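You operate a simulated robot arm through the tools that you are given. There is no shell and no other tool.

Carry out the task below with a simulated robot arm. There is one attempt and no reset: what you move stays moved.

JOB
Label the brown carton by the order card; slide it to the stop.
Fine: roll the label down before the carton moves; put the hand roller back.

Only the result counts: the job must be done as asked and must still hold three seconds after the hand-in. Knocking over, shifting, dropping, spilling or breaking anything else fails it.

ROBOT AND FRAMES
A 7-joint arm with a two-finger parallel gripper, fixed in place. Base frame: the origin is at the foot of the arm, x ahead of it, y to its left, z up; the work surface is at about z = 0. Units: mm, degrees, N and s.
With the tool pointing down near the work surface it reaches from about 240 to 620 mm from the base axis. Its first joint turns from -66.0 to 66.0 degrees. Payload 2.6 kg.
Tool frame: the origin (TCP) lies between the finger pads and is the grasp point; the fingertips stand 30 mm ahead of it; z points along the fingers, y is the line along which they close. Largest opening 94 mm; finger width 28, thickness 10; the body of the gripper, 50 by 96 mm, starts 55 mm behind the TCP.
Orientation is that of the tool frame in the base frame, as a unit quaternion [w, x, y, z]. With the fingers straight down and closing along the base's y, the tool's x points along the base's -x, its y along +y and its z along -z.

CONTROLS
- The arm moves only by the tool drive_tool. Its argument "steps" is a list of rows, each a list of 6 numbers: the shift along the base's x, y, z in units of 500 mm (1.0 is 500 mm), then the turn, a rotation vector about the base's x, y, z in units of 90 degrees (1.0 is 90 degrees). In form: [[dx, dy, dz, wx, wy, wz], ...]. A call has 1 to 20 rows; each row is the pose to reach, as a shift and turn from the pose commanded when the call began. "grip" is the finger opening in m, from 0 to 0.094, set as the call begins (left out, the last holds). A call with a number of a shift or a turn outside -1 to 1 is refused whole. Each row takes 0.2 s and may step no farther than 50 mm and 8.6 degrees from the row before; otherwise, or with a gripper value out of range, the whole call is refused. Where a pose cannot be reached the arm comes as near as it can. A force on the tool above 90 N (or 10 N above the force at the start of the call, whichever is more), or a blocked arm, ends the call early, and 0.2 s more pass. Each finger travels about 72 mm/s and halts on what it meets, pressing with about 41 N; the grip force reading is that of the motor and also rises with nothing between the fingers. The clock runs only during rows and for 0.2 s after the last one: add rows that repeat a pose to give the fingers time. It gives the time, the measured TCP pose, the force on the tool (base axes), the opening and the grip force at its end, in the units of the frame above (readings bear some noise), with the torque about the TCP (base axes, N m) and any sound that the robot's microphone picked up.
- Cameras (640 x 400 px; columns grow to the right, rows downward): "scene" is fixed at [30.8, 430.8, 575.8]; the picture's right is [-0.78, -0.62, 0.00], its down [-0.34, 0.43, -0.84] and it looks along [0.52, -0.66, -0.55] (base axes); focal length 270 px, centre (320, 200). "wrist" rides on the gripper at [76, 14, -103] in the tool frame; the picture's right is [-0.18, 0.98, 0.00], its down [-0.75, -0.14, -0.64] and it looks along [-0.63, -0.12, 0.77] (tool axes); focal length 243 px, centre (320, 200). There is no depth. A picture from a camera that has moved, and an enlarged one, comes with that camera's place and axes in the base frame and with its lens. The place of the scene camera against the robot may be out by one fixed shift of up to 12 mm in any direction.
- get_image(camera): a new picture of that camera. It takes no simulated time.
- close_up(camera, box): a new picture of the part [left, top, right, bottom] of that camera's present view, enlarged. It takes no simulated time.
- finish_job(): hands the job in; it is judged then, once.

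Places have to be worked out from the pictures, the camera data and where the tool is seen. Open the gripper and draw the arm clear of the work before you hand the job in, unless the task says otherwise.

The tools are called after "Call:" as a command line: name --pt "numbers of a row" for each row, then --argument value for the rest, lists and objects as JSON in quotes. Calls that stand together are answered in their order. drive_tool: Moves the arm, as the interface text tells. Its arguments: {"type":"object","properties":{"steps":{"type":"array"},"grip":{"type":"number"}},"required":["steps"]} The other tools are called the same way: get_image (camera) takes a picture; close_up (camera, box) takes an enlarged picture of a part of a camera's view; finish_job () hands the job in.

At the start:

```text
clock: 0.0
ee_pos: [360.4, -6.8, 418.6]
tcp_rot: [-0.001, 0.0, 1.0, 0.0]
force: [-0.3, 0.5, 0.7]
moment: [0.0, -0.02, 0.01]
width: 93.7
finger_force: 0.0
```

scene: 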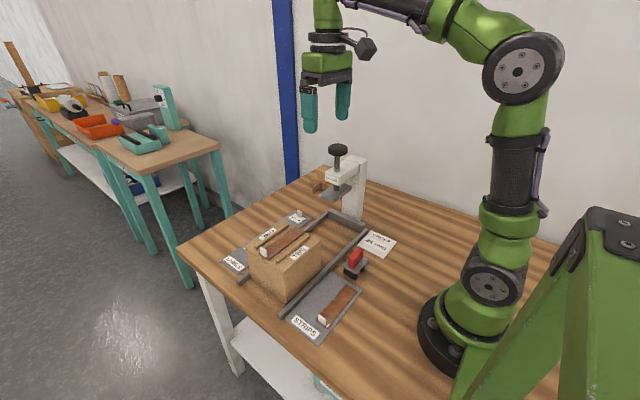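
wrist: 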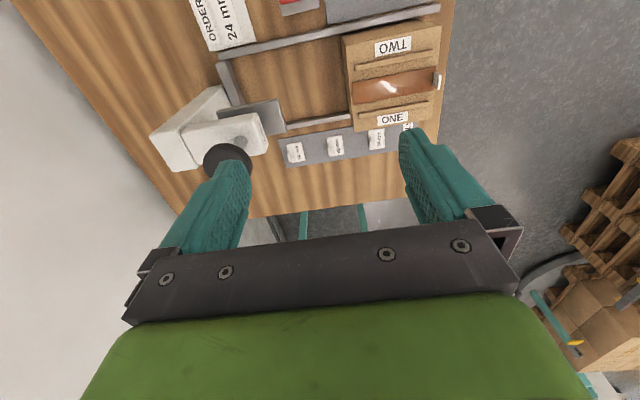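

I'll start by enlarging the parts of the scene to read the order card and identify the objects.

Call:
close_up --camera "scene" --box '[330, 210, 410, 260]'

Call:
close_up --camera "scene" --box '[200, 190, 360, 290]'

Call:
close_up --camera "scene" --box '[260, 240, 400, 350]'

Call:
close_up --camera "wrist" --box '[140, 0, 460, 200]'

```text
8.00 times, centred on (370, 235) of scene
camera zoom: at [30.8, 430.8, 575.8], right [-0.78, -0.62, 0.0], down [-0.34, 0.43, -0.84], along [0.52, -0.66, -0.55], focal length 2162 px, centre (-80, -80)
```

zoom: 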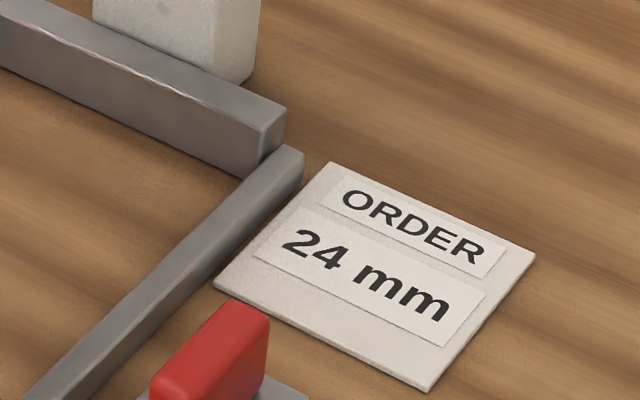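

```text
4.00 times, centred on (280, 240) of scene
camera zoom: at [30.8, 430.8, 575.8], right [-0.78, -0.62, 0.0], down [-0.34, 0.43, -0.84], along [0.52, -0.66, -0.55], focal length 1081 px, centre (480, 40)
```

zoom: 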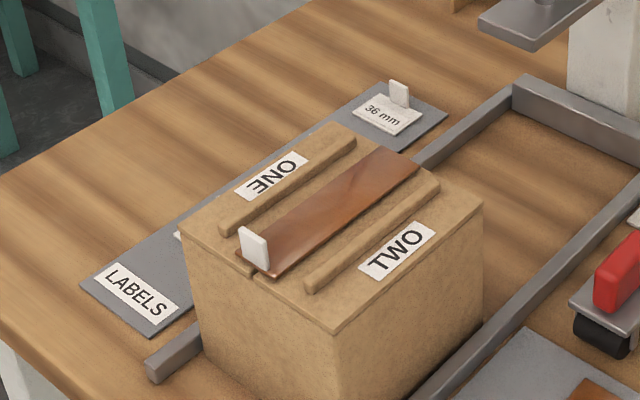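

```text
3.64 times, centred on (330, 295) of scene
camera zoom: at [30.8, 430.8, 575.8], right [-0.78, -0.62, 0.0], down [-0.34, 0.43, -0.84], along [0.52, -0.66, -0.55], focal length 983 px, centre (284, -146)
```

zoom: 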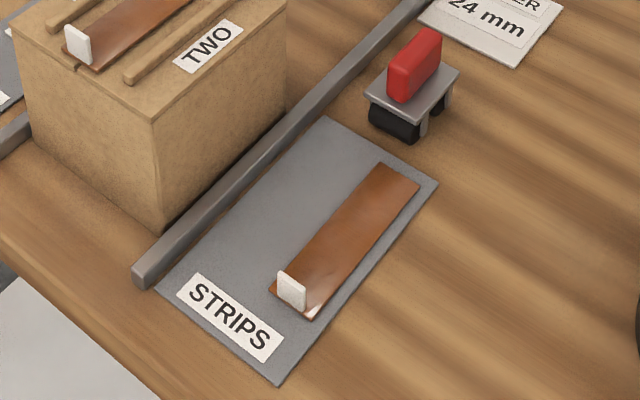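

```text
2.00 times, centred on (300, 100) of wrist
camera zoom: at [284.4, 7.5, 520.5], right [0.18, 0.98, 0.0], down [0.75, -0.14, 0.64], along [0.63, -0.12, -0.77], focal length 485 px, centre (360, 400)
```

zoom: 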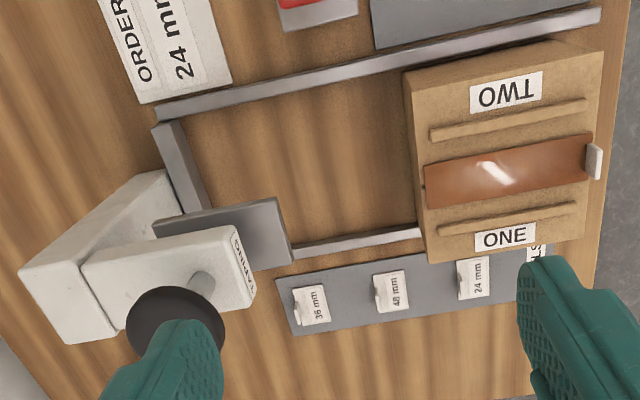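

The order card reads "24 mm", and the label tray holds 36, 48 and 24 mm labels. I'll zoom in on the carton top, the post and the roller before moving.

Call:
close_up --camera "wrist" --box '[340, 15, 450, 135]'

Call:
close_up --camera "wrist" --box '[140, 80, 290, 180]'

Call:
close_up --camera "scene" --box '[300, 135, 380, 215]'

Call:
close_up --camera "scene" --box '[335, 240, 375, 285]'

Call:
close_up --camera "scene" --box '[245, 215, 325, 275]'

```text
3.33 times, centred on (395, 75) of wrist
camera zoom: at [284.4, 7.5, 520.5], right [0.18, 0.98, 0.0], down [0.75, -0.14, 0.64], along [0.63, -0.12, -0.77], focal length 809 px, centre (70, 617)
```

zoom: 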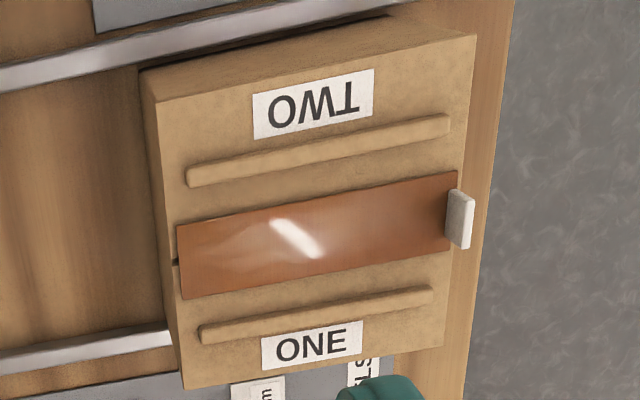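

```text
4.00 times, centred on (215, 130) of wrist
camera zoom: at [284.4, 7.5, 520.5], right [0.18, 0.98, 0.0], down [0.75, -0.14, 0.64], along [0.63, -0.12, -0.77], focal length 970 px, centre (740, 480)
```

zoom: 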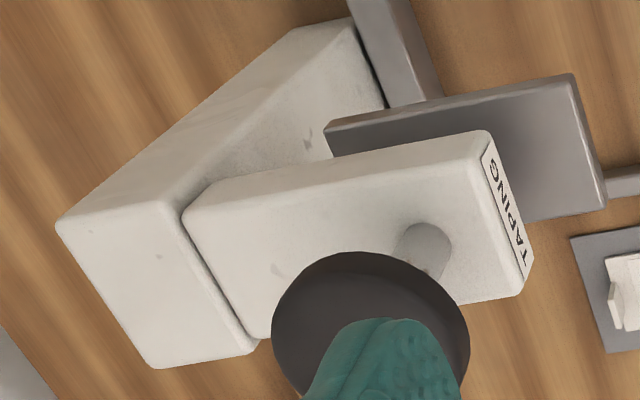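

```text
5.00 times, centred on (340, 175) of scene
camera zoom: at [30.8, 430.8, 575.8], right [-0.78, -0.62, 0.0], down [-0.34, 0.43, -0.84], along [0.52, -0.66, -0.55], focal length 1351 px, centre (220, 325)
```

zoom: 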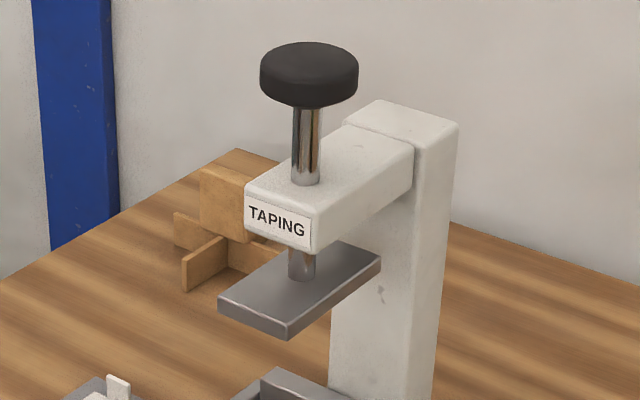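

```text
8.89 times, centred on (355, 262) of scene
camera zoom: at [30.8, 430.8, 575.8], right [-0.78, -0.62, 0.0], down [-0.34, 0.43, -0.84], along [0.52, -0.66, -0.55], focal length 2402 px, centre (9, -356)
```

zoom: 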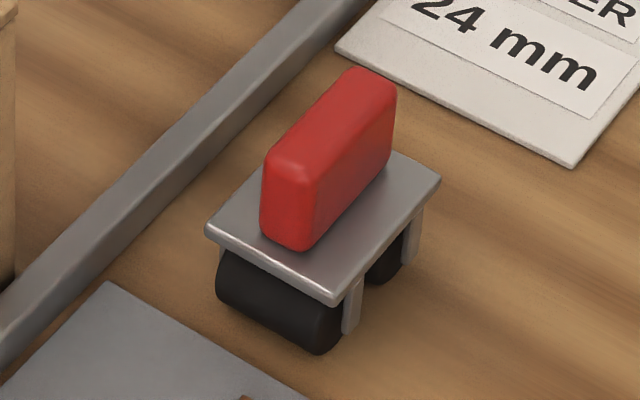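

```text
6.67 times, centred on (285, 245) of scene
camera zoom: at [30.8, 430.8, 575.8], right [-0.78, -0.62, 0.0], down [-0.34, 0.43, -0.84], along [0.52, -0.66, -0.55], focal length 1801 px, centre (553, -100)
```

zoom: 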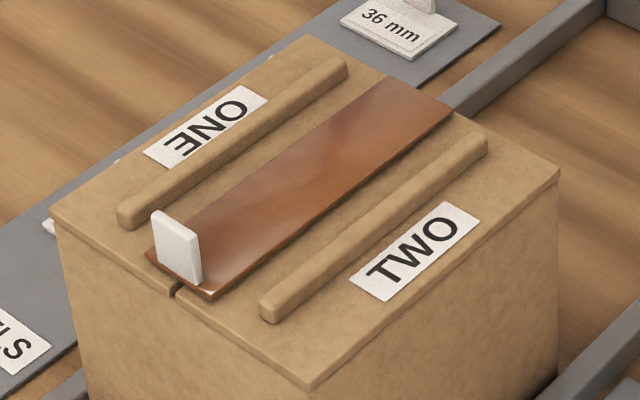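

The carton already has its tape strip on. I need a closer look at its top and at the label tray, so I'll move the wrist camera up over the carton, keeping well above everything.

Call:
drive_tool --pt "-0.015 0.06 -0.06 0 0 0" --pt "-0.03 0.12 -0.12 0 0 0" --pt "-0.045 0.18 -0.18 0 0 0" --pt "-0.06 0.234 -0.238 0 0 0" --pt "-0.06 0.234 -0.238 0 0 0"

Call:
get_image --camera "wrist"

Call:
get_image --camera "scene"

```text
clock: 1.2
ee_pos: [331.6, 112.7, 301.1]
tcp_rot: [-0.001, 0.0, 1.0, 0.001]
force: [-0.6, -0.4, -0.3]
moment: [0.01, 0.01, -0.04]
width: 93.9
finger_force: 0.1
```

```text
taken
camera wrist: at [255.1, 125.5, 402.3], right [0.18, 0.98, 0.0], down [0.75, -0.14, 0.64], along [0.63, -0.12, -0.77], focal length 243 px, centre (320, 200)
```

wrist: 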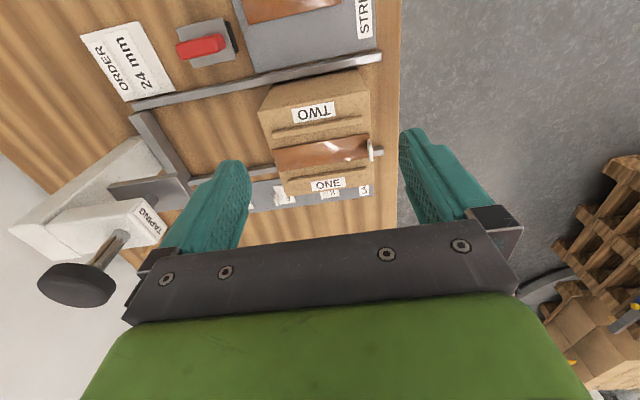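

```text
taken
```

scene: 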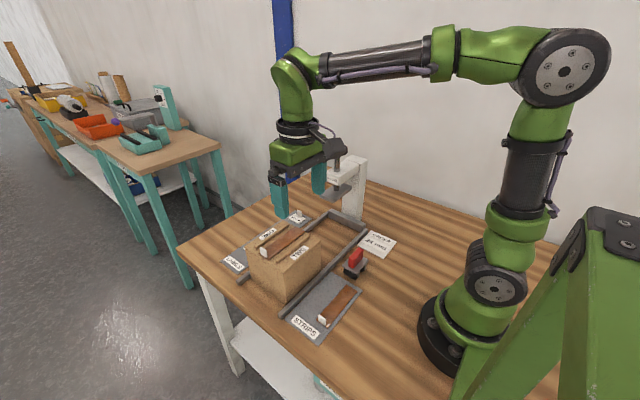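

I'll enlarge the parts of this view showing the carton, tray and roller so I can measure them.

Call:
close_up --camera "wrist" --box '[240, 50, 400, 220]'

Call:
close_up --camera "wrist" --box '[60, 0, 400, 130]'

Call:
close_up --camera "wrist" --box '[100, 90, 300, 220]'

```text
2.35 times, centred on (320, 135) of wrist
camera zoom: at [255.1, 125.5, 402.3], right [0.18, 0.98, 0.0], down [0.75, -0.14, 0.64], along [0.63, -0.12, -0.77], focal length 571 px, centre (320, 353)
```

zoom: 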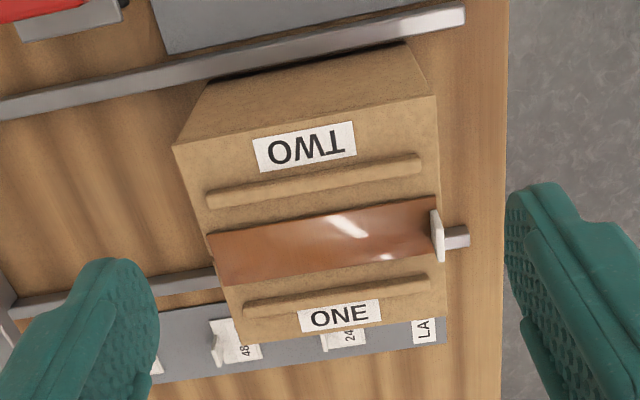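

```text
1.88 times, centred on (230, 65) of wrist
camera zoom: at [255.1, 125.5, 402.3], right [0.18, 0.98, 0.0], down [0.75, -0.14, 0.64], along [0.63, -0.12, -0.77], focal length 457 px, centre (489, 454)
```

zoom: 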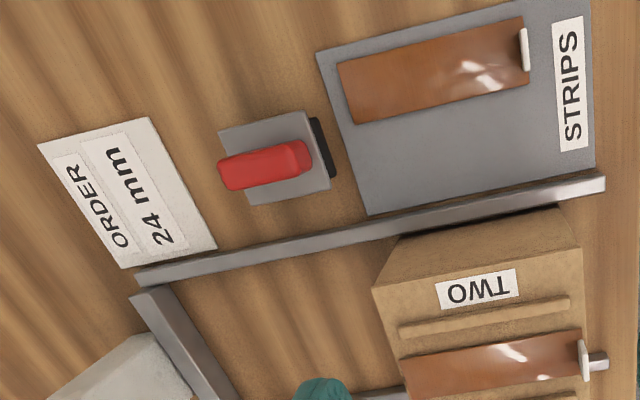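

```text
3.08 times, centred on (200, 155) of wrist
camera zoom: at [255.1, 125.5, 402.3], right [0.18, 0.98, 0.0], down [0.75, -0.14, 0.64], along [0.63, -0.12, -0.77], focal length 746 px, centre (689, 338)
```

zoom: 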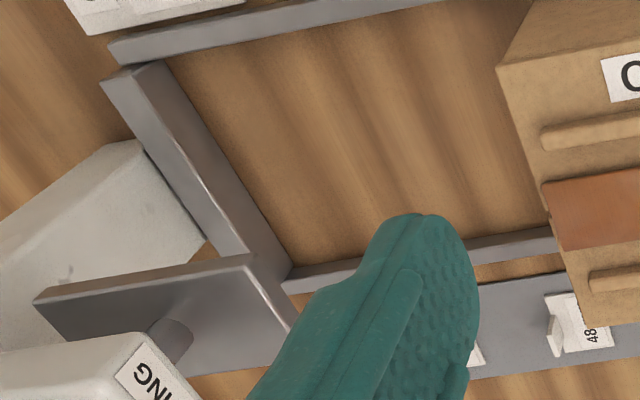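

From two wrist views I put the carton top at about x 344–474, y 32–164, z≈112, with the strip centred near x≈412 between ribs at x≈375 and x≈449. Next I'll move out over the label tray to see the labels and the carton's hidden faces.

Call:
drive_tool --pt "0.08 -0.01 0.01 0 0 0" --pt "0.16 -0.02 0.02 0 0 0" --pt "0.2 -0.02 0.02 0 0 0" --pt "0.2 -0.02 0.02 0 0 0"

Call:
get_image --camera "wrist"

Call:
close_up --camera "wrist" --box '[240, 50, 400, 190]'

```text
clock: 2.2
ee_pos: [431.1, 102.3, 309.5]
tcp_rot: [0.0, -0.001, 1.0, 0.0]
force: [0.2, 0.2, 0.7]
moment: [-0.01, 0.03, 0.01]
width: 94.3
finger_force: 0.0
```

```text
taken
camera wrist: at [355.0, 114.8, 411.5], right [0.18, 0.98, 0.0], down [0.75, -0.14, 0.64], along [0.63, -0.12, -0.77], focal length 243 px, centre (320, 200)
```

wrist: 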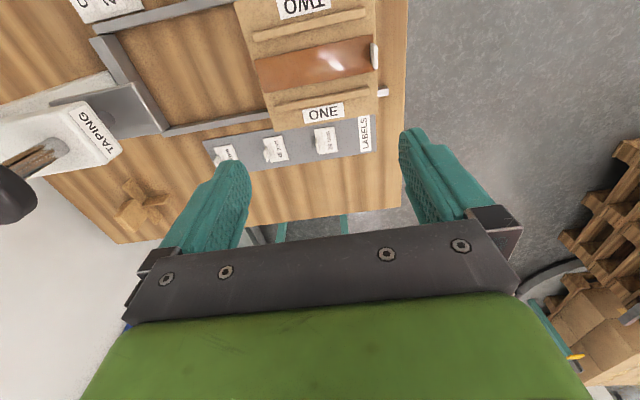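

```text
2.86 times, centred on (320, 120) of wrist
camera zoom: at [355.0, 114.8, 411.5], right [0.18, 0.98, 0.0], down [0.75, -0.14, 0.64], along [0.63, -0.12, -0.77], focal length 693 px, centre (320, 429)
```

zoom: 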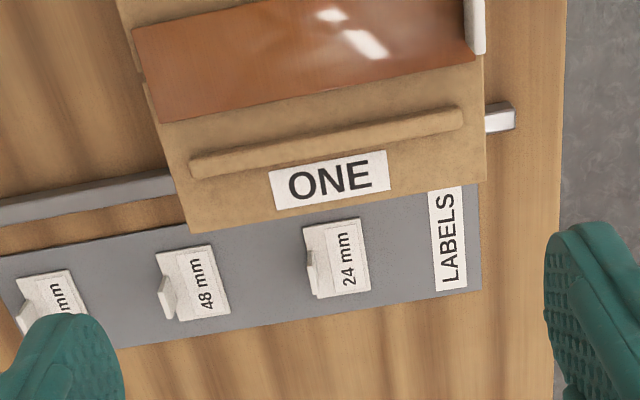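

The 24 mm label lies at about x 529–580, y 70–105, with its tab on the −y edge, and the roller is near (275, −27). I'll turn the tool 90° over a clear spot to see the roller and the carton's −y face.

Call:
drive_tool --pt "-0.018 -0.029 0.004 0 0 0.09" --pt "-0.036 -0.058 0.008 0 0 0.18" --pt "-0.054 -0.087 0.012 0 0 0.27" --pt "-0.072 -0.116 0.016 0 0 0.36" --pt "-0.09 -0.145 0.02 0 0 0.45" --pt "-0.108 -0.174 0.024 0 0 0.54" --pt "-0.126 -0.203 0.028 0 0 0.63" --pt "-0.144 -0.232 0.032 0 0 0.72" --pt "-0.162 -0.261 0.036 0 0 0.81" --pt "-0.18 -0.29 0.04 0 0 0.9" --pt "-0.2 -0.32 0.042 0 0 0.98" --pt "-0.2 -0.32 0.042 0 0 1.0" --pt "-0.2 -0.32 0.042 0 0 1.0"

Call:
get_image --camera "wrist"

Call:
get_image --camera "scene"

```text
clock: 5.0
ee_pos: [330.5, -59.0, 331.2]
tcp_rot: [0.0, -0.707, 0.707, 0.0]
force: [-0.1, -0.3, 0.4]
moment: [-0.01, 0.0, -0.02]
width: 94.0
finger_force: 0.1
```

```text
taken
camera wrist: at [316.3, -136.0, 432.3], right [-0.98, 0.18, 0.0], down [0.14, 0.75, 0.64], along [0.12, 0.63, -0.77], focal length 243 px, centre (320, 200)
```

wrist: 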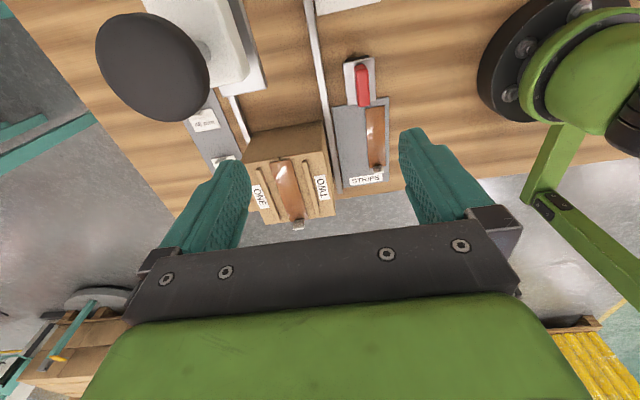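

```text
taken
```

scene: 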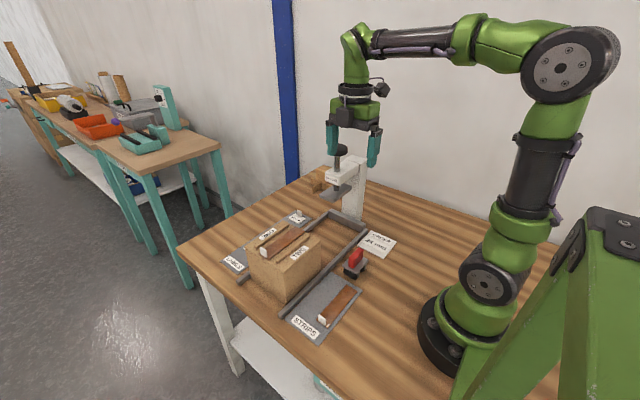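

The tool is rotated and clear of everything. I'll enlarge the carton's −y face, the roller and the press plate.

Call:
close_up --camera "wrist" --box '[220, 100, 400, 240]'

Call:
close_up --camera "wrist" --box '[310, 30, 420, 120]'

Call:
close_up --camera "wrist" --box '[90, 0, 340, 150]'

```text
2.86 times, centred on (310, 170) of wrist
camera zoom: at [316.3, -136.0, 432.3], right [-0.98, 0.18, 0.0], down [0.14, 0.75, 0.64], along [0.12, 0.63, -0.77], focal length 693 px, centre (349, 286)
```

zoom: 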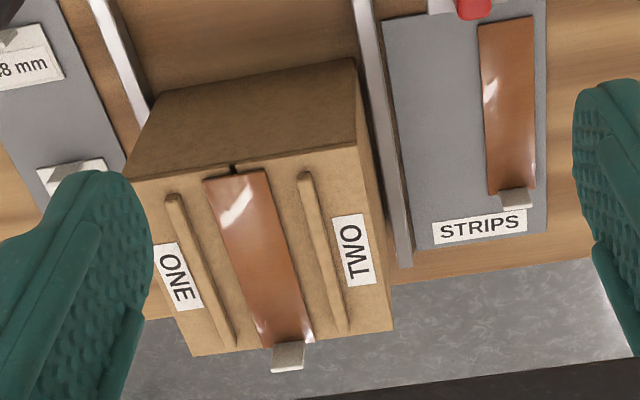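

```text
4.44 times, centred on (365, 75) of wrist
camera zoom: at [316.3, -136.0, 432.3], right [-0.98, 0.18, 0.0], down [0.14, 0.75, 0.64], along [0.12, 0.63, -0.77], focal length 1078 px, centre (120, 756)
```

zoom: 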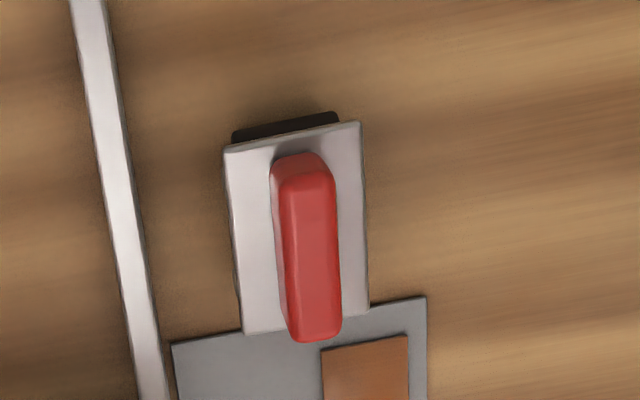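

```text
2.56 times, centred on (215, 75) of wrist
camera zoom: at [316.3, -136.0, 432.3], right [-0.98, 0.18, 0.0], down [0.14, 0.75, 0.64], along [0.12, 0.63, -0.77], focal length 621 px, centre (589, 520)
```

zoom: 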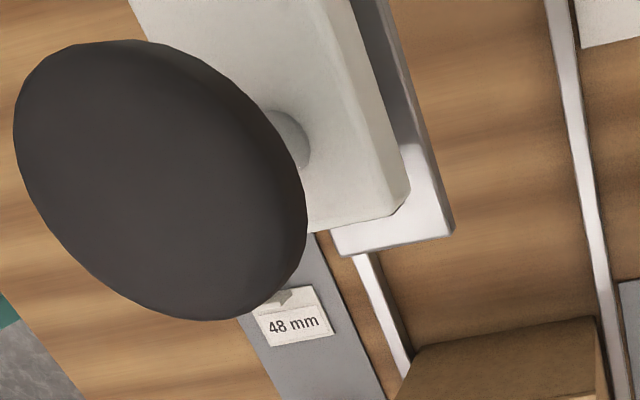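

No marked label spot is visible on the −y face. I put the roller at (274, −26), with its plate top at z≈33 and handle top at z≈60, and the press plate underside at about z 145. I'll turn another 90° and move out so the camera sees the carton's +x face, which also tests whether yaw 180° is reachable.

Call:
drive_tool --pt "0.025 0.022 0 0 0 0.09" --pt "0.05 0.044 0 0 0 0.18" --pt "0.075 0.066 0 0 0 0.27" --pt "0.1 0.088 0 0 0 0.36" --pt "0.125 0.11 0 0 0 0.45" --pt "0.15 0.132 0 0 0 0.54" --pt "0.175 0.154 0 0 0 0.63" --pt "0.2 0.176 0 0 0 0.72" --pt "0.225 0.198 0 0 0 0.81" --pt "0.25 0.22 0 0 0 0.9" --pt "0.28 0.24 0 0 0 0.98" --pt "0.28 0.24 0 0 0 1.0" --pt "0.28 0.24 0 0 0 1.0"

Call:
get_image --camera "wrist"

Call:
get_image --camera "scene"

```text
clock: 7.8
ee_pos: [446.6, 76.9, 331.5]
tcp_rot: [-0.045, 0.993, -0.11, 0.024]
force: [-0.6, 0.7, 0.1]
moment: [-0.02, -0.02, -0.03]
width: 94.0
finger_force: 0.1
out of reach, approached as far as the arm can: row 9, 10, 11, 12, 13
```

```text
taken
camera wrist: at [511.6, 36.7, 433.6], right [-0.39, -0.91, -0.1], down [-0.74, 0.25, 0.62], along [-0.55, 0.32, -0.77], focal length 243 px, centre (320, 200)
```

wrist: 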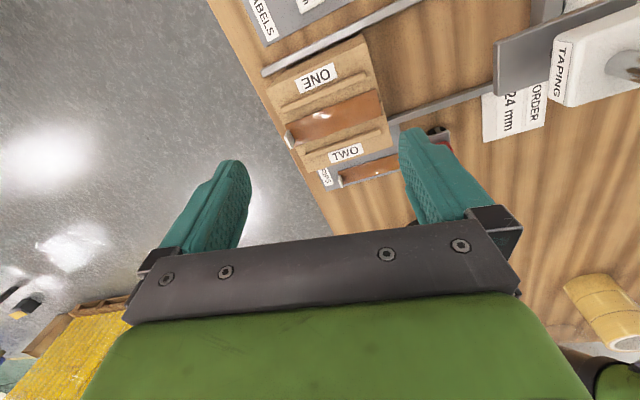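

```text
taken
```

scene: 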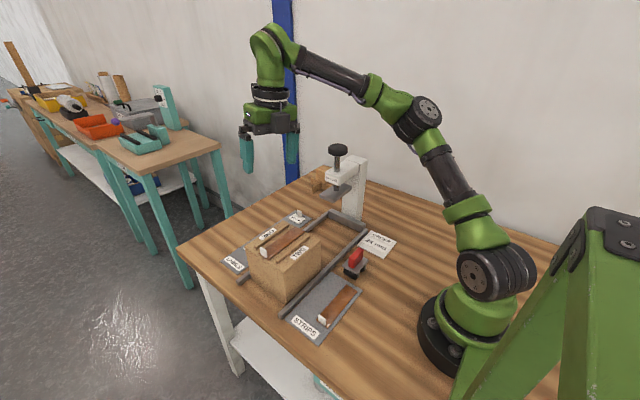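

Yaw stops at about 167°, so I'll handle the label near yaw 0 instead. This view shows part of the carton from the +x side, so I'll enlarge it and the labels first.

Call:
close_up --camera "wrist" --box '[230, 0, 420, 200]'

Call:
close_up --camera "wrist" --box '[400, 0, 640, 150]'

```text
2.00 times, centred on (325, 100) of wrist
camera zoom: at [511.6, 36.7, 433.6], right [-0.39, -0.91, -0.1], down [-0.74, 0.25, 0.62], along [-0.55, 0.32, -0.77], focal length 485 px, centre (310, 400)
```

zoom: 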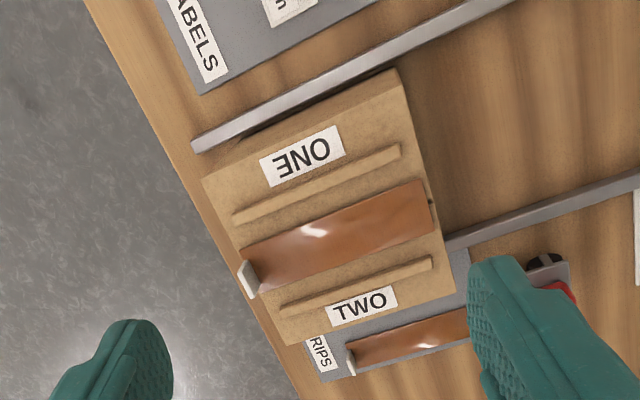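

```text
2.67 times, centred on (520, 75) of wrist
camera zoom: at [511.6, 36.7, 433.6], right [-0.39, -0.91, -0.1], down [-0.74, 0.25, 0.62], along [-0.55, 0.32, -0.77], focal length 647 px, centre (-213, 533)
```

zoom: 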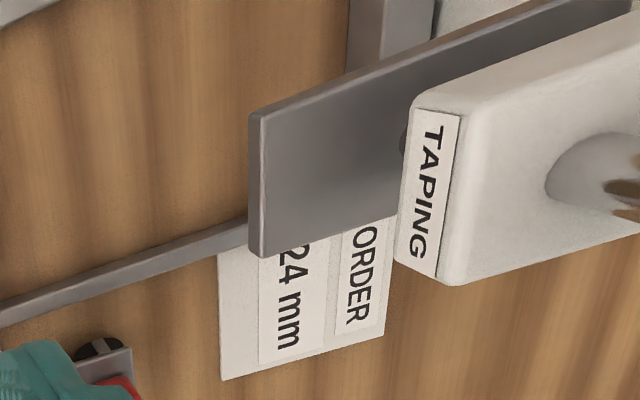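

No marking shows anywhere else, so the label belongs flat on the carton top in the channel between the ribs, over the strip. That channel is about 66 mm wide and the label is about 51 × 35 mm. I'll rotate back to yaw 0 near the label tray.

Call:
drive_tool --pt "0 0 0 0 0 -0.09" --pt "0 0 0 0 0 -0.18" --pt "0.01 0 0 0 0 -0.27" --pt "0.02 0 0 0 0 -0.36" --pt "0.03 0 0 0 0 -0.45" --pt "0.04 0 0 0 0 -0.54" --pt "0.05 0 0 0 0 -0.63" --pt "0.06 0 0 0 0 -0.72" --pt "0.07 0 0 0 0 -0.81" --pt "0.08 0 0 0 0 -0.9" --pt "0.09 0 0 0 0 -0.99" --pt "0.09 0 0 0 0 -0.99"

```text
clock: 10.4
ee_pos: [494.0, 78.4, 332.9]
tcp_rot: [0.016, -0.629, 0.776, -0.05]
force: [0.9, -0.2, 0.0]
moment: [-0.03, 0.01, 0.01]
width: 93.9
finger_force: 0.0
```

The reading shows a small tilt left over from the out-of-reach approach. I worked out the turn needed to get exactly back to yaw 0 and vertical, and I'll apply it while moving over the label.

Call:
drive_tool --pt "0.005 -0.001 0 0.00688 0.00221 -0.0866" --pt "0.01 -0.002 0 0.01376 0.00442 -0.1732" --pt "0.015 -0.002 0 0.02064 0.00663 -0.2598" --pt "0.02 -0.003 0 0.02752 0.00884 -0.3464" --pt "0.025 -0.003 0 0.0344 0.01105 -0.433" --pt "0.03 -0.004 0 0.04128 0.01326 -0.5196" --pt "0.035 -0.005 -0.03 0.04816 0.01547 -0.6062" --pt "0.04 -0.006 -0.06 0.05504 0.01768 -0.6928" --pt "0.046 -0.0065 -0.09 0.06192 0.01989 -0.7794" --pt "0.052 -0.0068 -0.126 0.0688 0.0221 -0.866" --pt "0.052 -0.0068 -0.126 0.0688 0.0221 -0.866"

Call:
get_image --camera "wrist"

Call:
close_up --camera "wrist" --box '[250, 40, 390, 150]'

```text
clock: 12.8
ee_pos: [518.3, 76.1, 267.9]
tcp_rot: [0.001, -0.001, 1.0, 0.0]
force: [0.2, 0.0, 0.3]
moment: [-0.01, -0.01, 0.0]
width: 94.1
finger_force: 0.1
```

```text
taken
camera wrist: at [442.0, 89.2, 370.2], right [0.18, 0.98, 0.0], down [0.75, -0.14, 0.64], along [0.63, -0.12, -0.77], focal length 243 px, centre (320, 200)
```

wrist: 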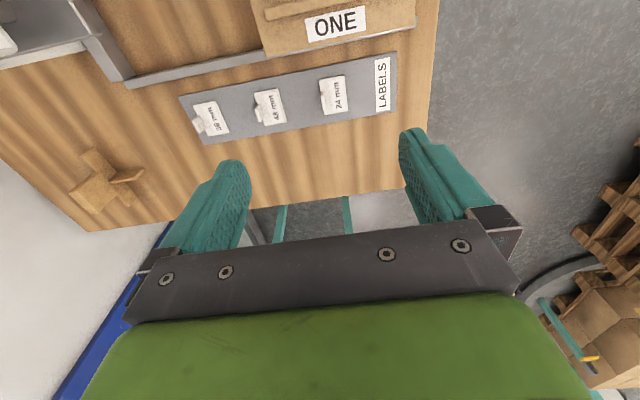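

```text
3.64 times, centred on (320, 95) of wrist
camera zoom: at [442.0, 89.2, 370.2], right [0.18, 0.98, 0.0], down [0.75, -0.14, 0.64], along [0.63, -0.12, -0.77], focal length 882 px, centre (320, 582)
```

zoom: 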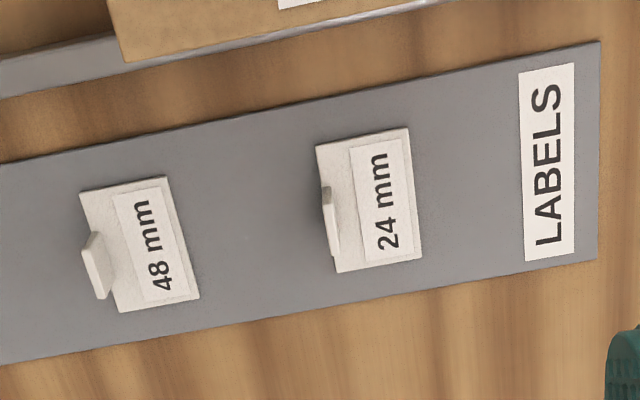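

The 24 mm label's corners are now well fixed: x 529.6–579.2, y 71.5–107, centre about (554.4, 89.3). I'll zoom in on the tab to get its thickness, height and extent.

Call:
close_up --camera "wrist" --box '[310, 65, 360, 120]'

Call:
close_up --camera "wrist" --box '[245, 75, 305, 130]'

Call:
close_up --camera "scene" --box '[215, 205, 325, 285]'

```text
7.27 times, centred on (335, 92) of wrist
camera zoom: at [442.0, 89.2, 370.2], right [0.18, 0.98, 0.0], down [0.75, -0.14, 0.64], along [0.63, -0.12, -0.77], focal length 1764 px, centre (211, 982)
```

zoom: 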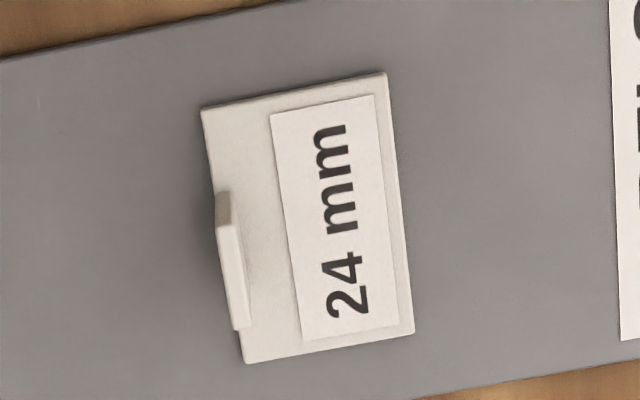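

```text
7.27 times, centred on (275, 102) of wrist
camera zoom: at [442.0, 89.2, 370.2], right [0.18, 0.98, 0.0], down [0.75, -0.14, 0.64], along [0.63, -0.12, -0.77], focal length 1764 px, centre (647, 909)
```

zoom: 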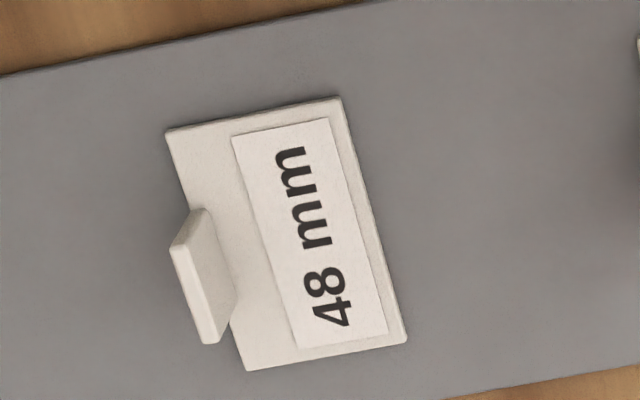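

```text
5.00 times, centred on (270, 245) of scene
camera zoom: at [30.8, 430.8, 575.8], right [-0.78, -0.62, 0.0], down [-0.34, 0.43, -0.84], along [0.52, -0.66, -0.55], focal length 1351 px, centre (570, -25)
```

zoom: 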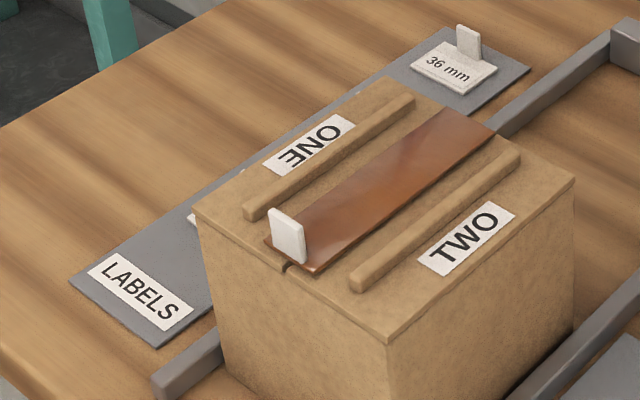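

The tab is about 20 mm wide (x≈544.5–564), 3 mm thick (y≈71.5–74.3), and tops out at z≈24. Before I choose where the label goes I need the roller's drum layout, so I'll enlarge it in the scene view.

Call:
close_up --camera "scene" --box '[338, 242, 374, 280]'

Call:
close_up --camera "scene" --box '[240, 215, 340, 310]'

```text
10.53 times, centred on (356, 261) of scene
camera zoom: at [30.8, 430.8, 575.8], right [-0.78, -0.62, 0.0], down [-0.34, 0.43, -0.84], along [0.52, -0.66, -0.55], focal length 2844 px, centre (-59, -442)
```

zoom: 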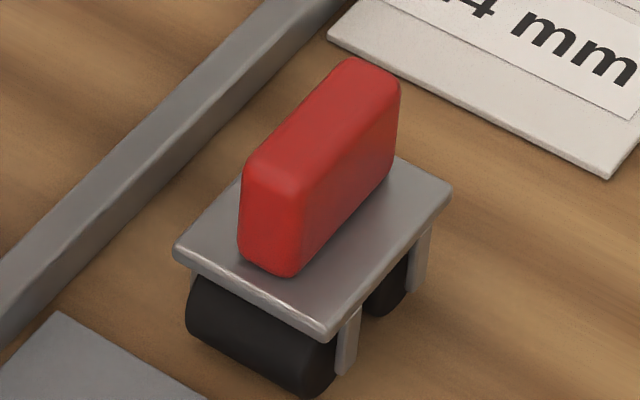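

```text
4.21 times, centred on (290, 262) of scene
camera zoom: at [30.8, 430.8, 575.8], right [-0.78, -0.62, 0.0], down [-0.34, 0.43, -0.84], along [0.52, -0.66, -0.55], focal length 1138 px, centre (446, -63)
```

zoom: 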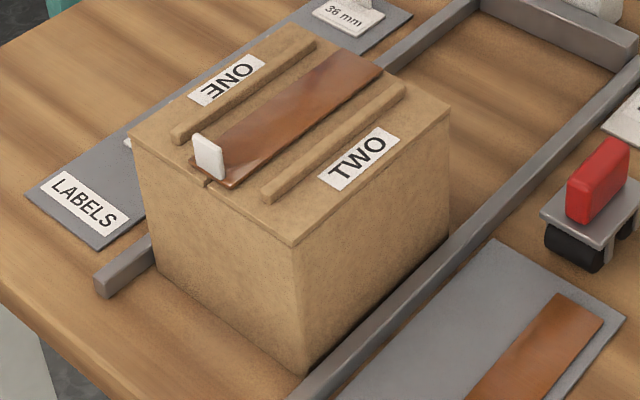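

The roller drums have a radius of about 12 mm, sit about ±19 mm from its centre along y, and are about 40 mm wide, so it rolls along y inside the channel. The label will keep its tray orientation. I'll tilt 12° about y so the camera stays clear of the carton, set the fingers to about 30 mm, and go down to a point above the 24 mm tab.

Call:
drive_tool --grip 0.03 --pt "0.02 -0.002 -0.03 0 0.067 0" --pt "0.05 -0.005 -0.1 0 0.1333 0" --pt "0.0824 -0.005 -0.18 0 0.1333 0" --pt "0.0824 -0.005 -0.26 0 0.1333 0" --pt "0.0824 -0.005 -0.32 0 0.1333 0" --pt "0.0824 -0.005 -0.32 0 0.1333 0" --pt "0.0824 -0.005 -0.32 0 0.1333 0"

Call:
get_image --camera "wrist"

Call:
get_image --camera "scene"

```text
clock: 14.4
ee_pos: [560.0, 74.0, 108.6]
tcp_rot: [-0.104, -0.001, 0.995, 0.0]
force: [1.2, -0.1, 0.0]
moment: [0.0, 0.0, 0.01]
width: 30.0
finger_force: 0.0
out of reach, approached as far as the arm can: row 3
```

```text
taken
camera wrist: at [506.2, 87.3, 224.1], right [0.18, 0.98, -0.04], down [0.87, -0.14, 0.47], along [0.46, -0.12, -0.88], focal length 243 px, centre (320, 200)
```

wrist: 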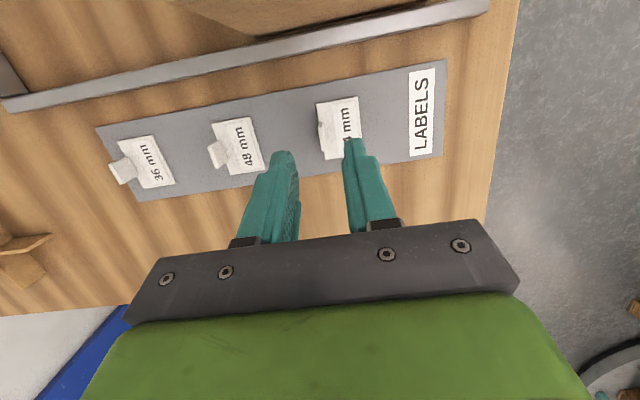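

```text
taken
```

scene: 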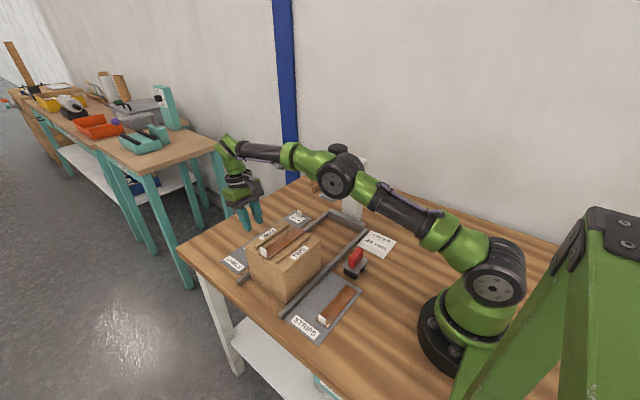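

The tool is at about (560, 74, 108.6) with the 12° tilt. Let me check the tab's position relative to the fingers from this closer view.

Call:
close_up --camera "wrist" --box '[230, 70, 410, 220]'

```text
2.67 times, centred on (320, 145) of wrist
camera zoom: at [506.2, 87.3, 224.1], right [0.18, 0.98, -0.04], down [0.87, -0.14, 0.47], along [0.46, -0.12, -0.88], focal length 647 px, centre (320, 347)
```

zoom: 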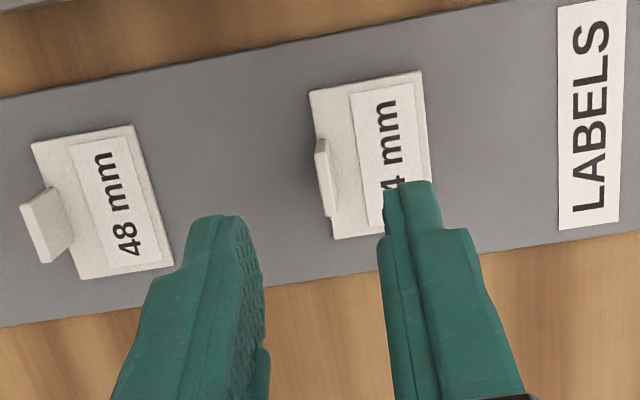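

The tab (y≈72.8, x≈554.4) is centred between the fingers. I'll descend to TCP z≈40, so the tips sit just above the label face, then close on the tab.

Call:
drive_tool --pt "0 -0.001 -0.05 0 0 0" --pt "0 -0.001 -0.09 0 0 0" --pt "0 -0.001 -0.115 0 0 0" --pt "0 -0.001 -0.13 0 0 0" --pt "0 -0.001 -0.136 0 0 0" --pt "0 -0.001 -0.136 0 0 0"

Call:
close_up --camera "wrist" --box '[230, 70, 410, 220]'

Call:
close_up --camera "scene" --box '[200, 130, 320, 290]'

```text
clock: 15.8
ee_pos: [560.3, 73.5, 41.0]
tcp_rot: [-0.106, -0.003, 0.994, 0.0]
force: [0.0, 0.0, -0.2]
moment: [0.0, -0.04, -0.02]
width: 29.8
finger_force: 0.0
```

```text
2.67 times, centred on (320, 145) of wrist
camera zoom: at [505.8, 86.0, 155.9], right [0.18, 0.98, -0.04], down [0.87, -0.14, 0.47], along [0.46, -0.12, -0.88], focal length 647 px, centre (320, 347)
```

zoom: 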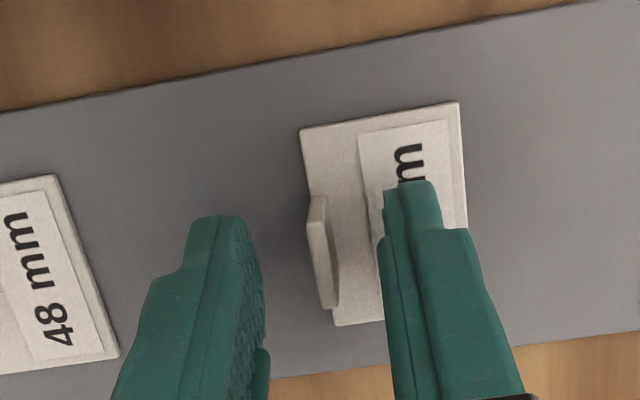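

```text
2.50 times, centred on (260, 210) of scene
camera zoom: at [30.8, 430.8, 575.8], right [-0.78, -0.62, 0.0], down [-0.34, 0.43, -0.84], along [0.52, -0.66, -0.55], focal length 676 px, centre (470, 175)
```

zoom: 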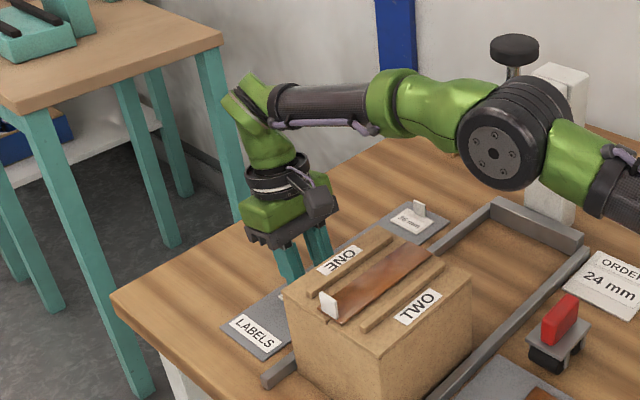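

The tool is at z≈41 with no contact, and the tab is between the fingers. I'll close on the tab.

Call:
drive_tool --grip 0.0 --pt "0 0 0 0 0 0" --pt "0 0 0 0 0 0" --pt "0 0 0 0 0 0" --pt "0 0 0 0 0 0"

Call:
close_up --camera "wrist" --box '[230, 70, 410, 220]'

```text
clock: 16.8
ee_pos: [559.9, 72.6, 40.6]
tcp_rot: [-0.104, -0.002, 0.995, -0.001]
force: [0.1, 0.4, 0.1]
moment: [0.0, 0.04, -0.02]
width: 0.0
finger_force: 33.7
```

```text
2.67 times, centred on (320, 145) of wrist
camera zoom: at [505.9, 85.9, 156.1], right [0.18, 0.98, -0.04], down [0.87, -0.14, 0.47], along [0.46, -0.12, -0.88], focal length 647 px, centre (320, 347)
```

zoom: 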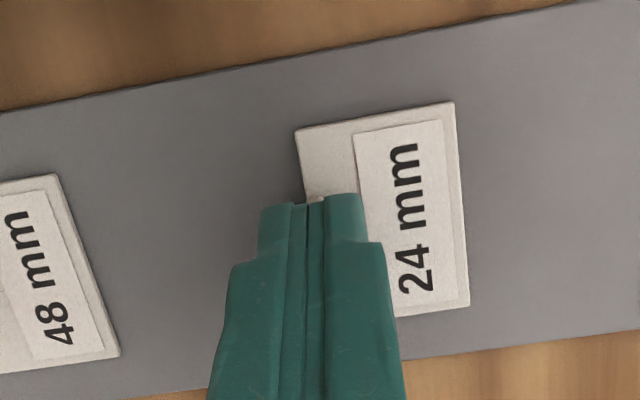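

The width reads 0.0, though the tab looks pinched and the label moved about 1 mm with the fingers. I'll lift a little to see whether the label comes along.

Call:
drive_tool --pt "0 0 0.01 0 0 0" --pt "0 0 0.03 0 0 0" --pt "0 0 0.06 0 0 0" --pt "0 0 0.06 0 0 0"

Call:
close_up --camera "wrist" --box '[230, 70, 410, 220]'

Call:
close_up --camera "scene" --box '[200, 130, 320, 290]'

```text
clock: 17.8
ee_pos: [559.9, 72.4, 71.1]
tcp_rot: [-0.103, -0.002, 0.995, 0.0]
force: [-0.2, 0.1, 0.3]
moment: [0.01, -0.02, 0.02]
width: 0.0
finger_force: 34.0
```

```text
2.67 times, centred on (320, 145) of wrist
camera zoom: at [506.4, 85.9, 186.4], right [0.18, 0.98, -0.04], down [0.87, -0.14, 0.47], along [0.46, -0.12, -0.88], focal length 647 px, centre (320, 347)
```

zoom: 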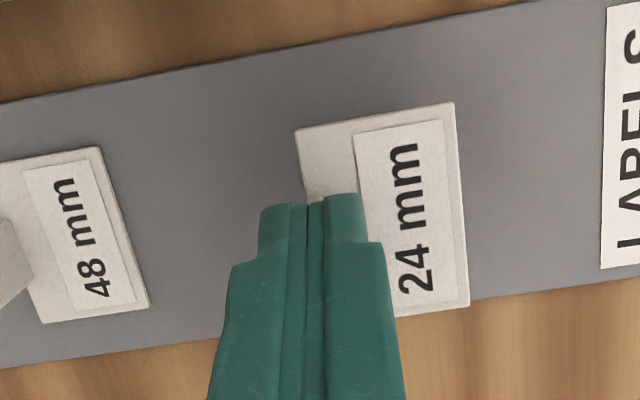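

```text
2.50 times, centred on (260, 210) of scene
camera zoom: at [30.8, 430.8, 575.8], right [-0.78, -0.62, 0.0], down [-0.34, 0.43, -0.84], along [0.52, -0.66, -0.55], focal length 676 px, centre (470, 175)
```

zoom: 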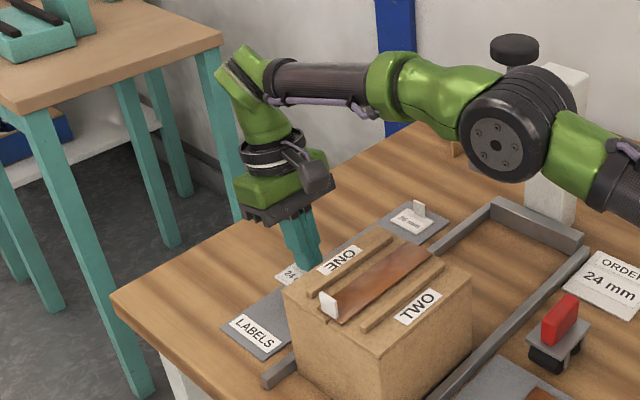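

The 24 mm label has lifted with the gripper; its centre sits about (−4.6, +16.1) mm from the TCP. I'll carry it up and inward, clear of the carton edge, to a point above the channel with the label centre at about (410.5, 92).

Call:
drive_tool --pt "-0.01 0 0.07 0 0 0" --pt "-0.03 0 0.15 0 0 0" --pt "-0.056 0.002 0.22 0 0 0" --pt "-0.09 0.002 0.27 0 0 0" --pt "-0.17 0.004 0.29 0 0 0" --pt "-0.25 0.006 0.29 0 0 0" --pt "-0.289 0.0068 0.26 0 0 0" --pt "-0.289 0.0068 0.26 0 0 0"

Call:
get_image --camera "wrist"

Call:
close_up --camera "scene" --box '[220, 130, 380, 300]'

```text
clock: 19.6
ee_pos: [415.7, 76.4, 200.7]
tcp_rot: [-0.103, -0.003, 0.995, 0.001]
force: [0.4, 0.2, 0.8]
moment: [-0.03, -0.01, -0.01]
width: 0.0
finger_force: 33.2
```

```text
taken
camera wrist: at [361.9, 88.8, 316.4], right [0.18, 0.98, -0.04], down [0.87, -0.14, 0.47], along [0.46, -0.12, -0.88], focal length 243 px, centre (320, 200)
```

wrist: 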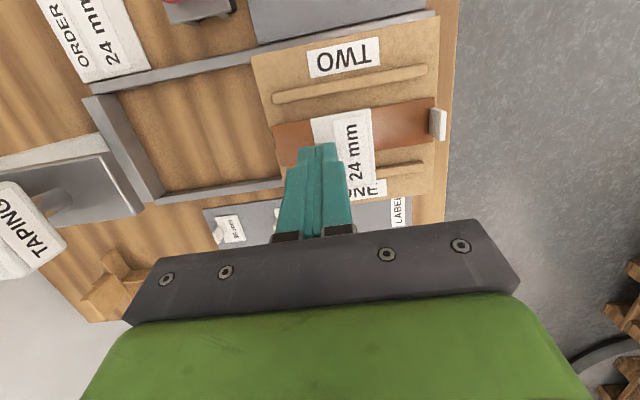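

```text
2.35 times, centred on (300, 215) of scene
camera zoom: at [30.8, 430.8, 575.8], right [-0.78, -0.62, 0.0], down [-0.34, 0.43, -0.84], along [0.52, -0.66, -0.55], focal length 636 px, centre (367, 165)
```

zoom: 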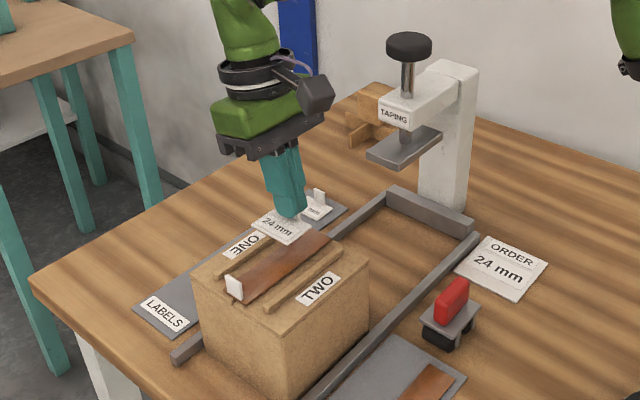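

The label hangs flat above the channel. I'll measure the ribs, strip and carton edges from this view to confirm alignment before lowering.

Call:
close_up --camera "wrist" --box '[240, 10, 460, 220]'

```text
1.90 times, centred on (350, 115) of wrist
camera zoom: at [361.9, 88.8, 316.4], right [0.18, 0.98, -0.04], down [0.87, -0.14, 0.47], along [0.46, -0.12, -0.88], focal length 462 px, centre (263, 362)
```

zoom: 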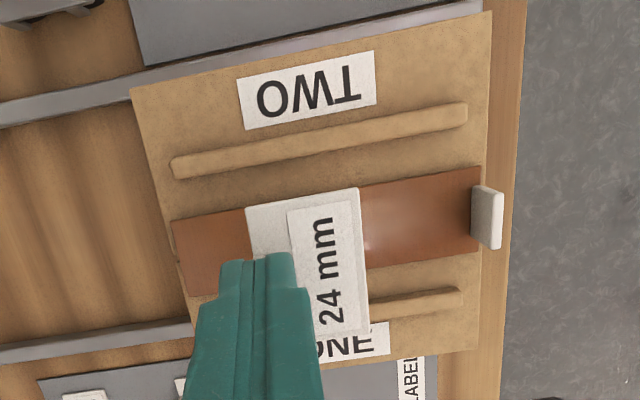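

Rib and edge positions confirm the carton centre at about (410, 99.5), and the label will land near (410.5, 91.5) with about 7 mm to each rib. I'll lower it to just above the strip.

Call:
drive_tool --pt "0 0 -0.04 0 0 0" --pt "0 0 -0.07 0 0 0" --pt "0 0 -0.084 0 0 0" --pt "0 0 -0.09 0 0 0" --pt "0 0 -0.09 0 0 0"

Call:
close_up --camera "wrist" --box '[230, 40, 430, 220]'

Call:
close_up --camera "scene" --box '[240, 200, 330, 280]'

```text
clock: 20.8
ee_pos: [416.4, 76.9, 158.0]
tcp_rot: [-0.102, -0.001, 0.995, 0.001]
force: [-3.1, -2.4, 23.9]
moment: [0.01, 0.22, 0.06]
width: 0.0
finger_force: 34.2
```

```text
2.22 times, centred on (330, 130) of wrist
camera zoom: at [362.2, 89.2, 272.9], right [0.18, 0.98, -0.04], down [0.87, -0.14, 0.48], along [0.46, -0.12, -0.88], focal length 539 px, centre (298, 356)
```

zoom: 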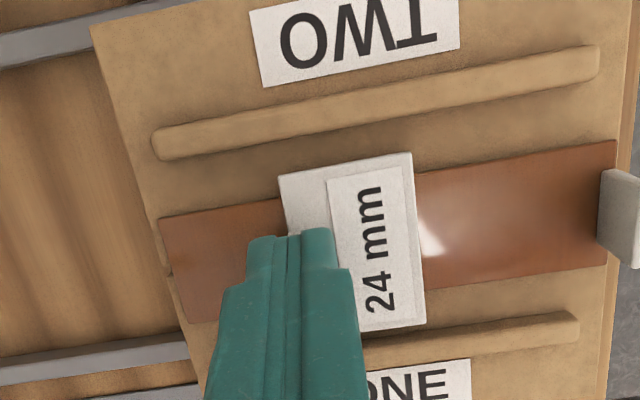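

```text
5.00 times, centred on (285, 240) of scene
camera zoom: at [30.7, 430.8, 575.9], right [-0.78, -0.62, 0.0], down [-0.34, 0.43, -0.84], along [0.52, -0.66, -0.55], focal length 1351 px, centre (495, 0)
```

zoom: 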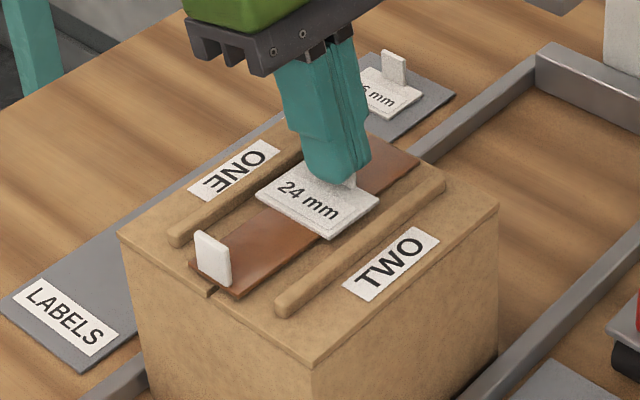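

Contact came at TCP z≈158 with about 24 N, so the label is resting flat on the strip between the ribs. I'll ease off about 2 mm to relax the force, then open the fingers.

Call:
drive_tool --pt "0 0 0.003 0 0 0" --pt "0 0 0.004 0 0 0" --pt "0 0 0.004 0 0 0"

```text
clock: 21.6
ee_pos: [416.8, 76.3, 158.5]
tcp_rot: [-0.103, -0.003, 0.995, 0.0]
force: [3.1, -0.8, 12.6]
moment: [0.06, -0.03, 0.01]
width: 0.0
finger_force: 33.7
```

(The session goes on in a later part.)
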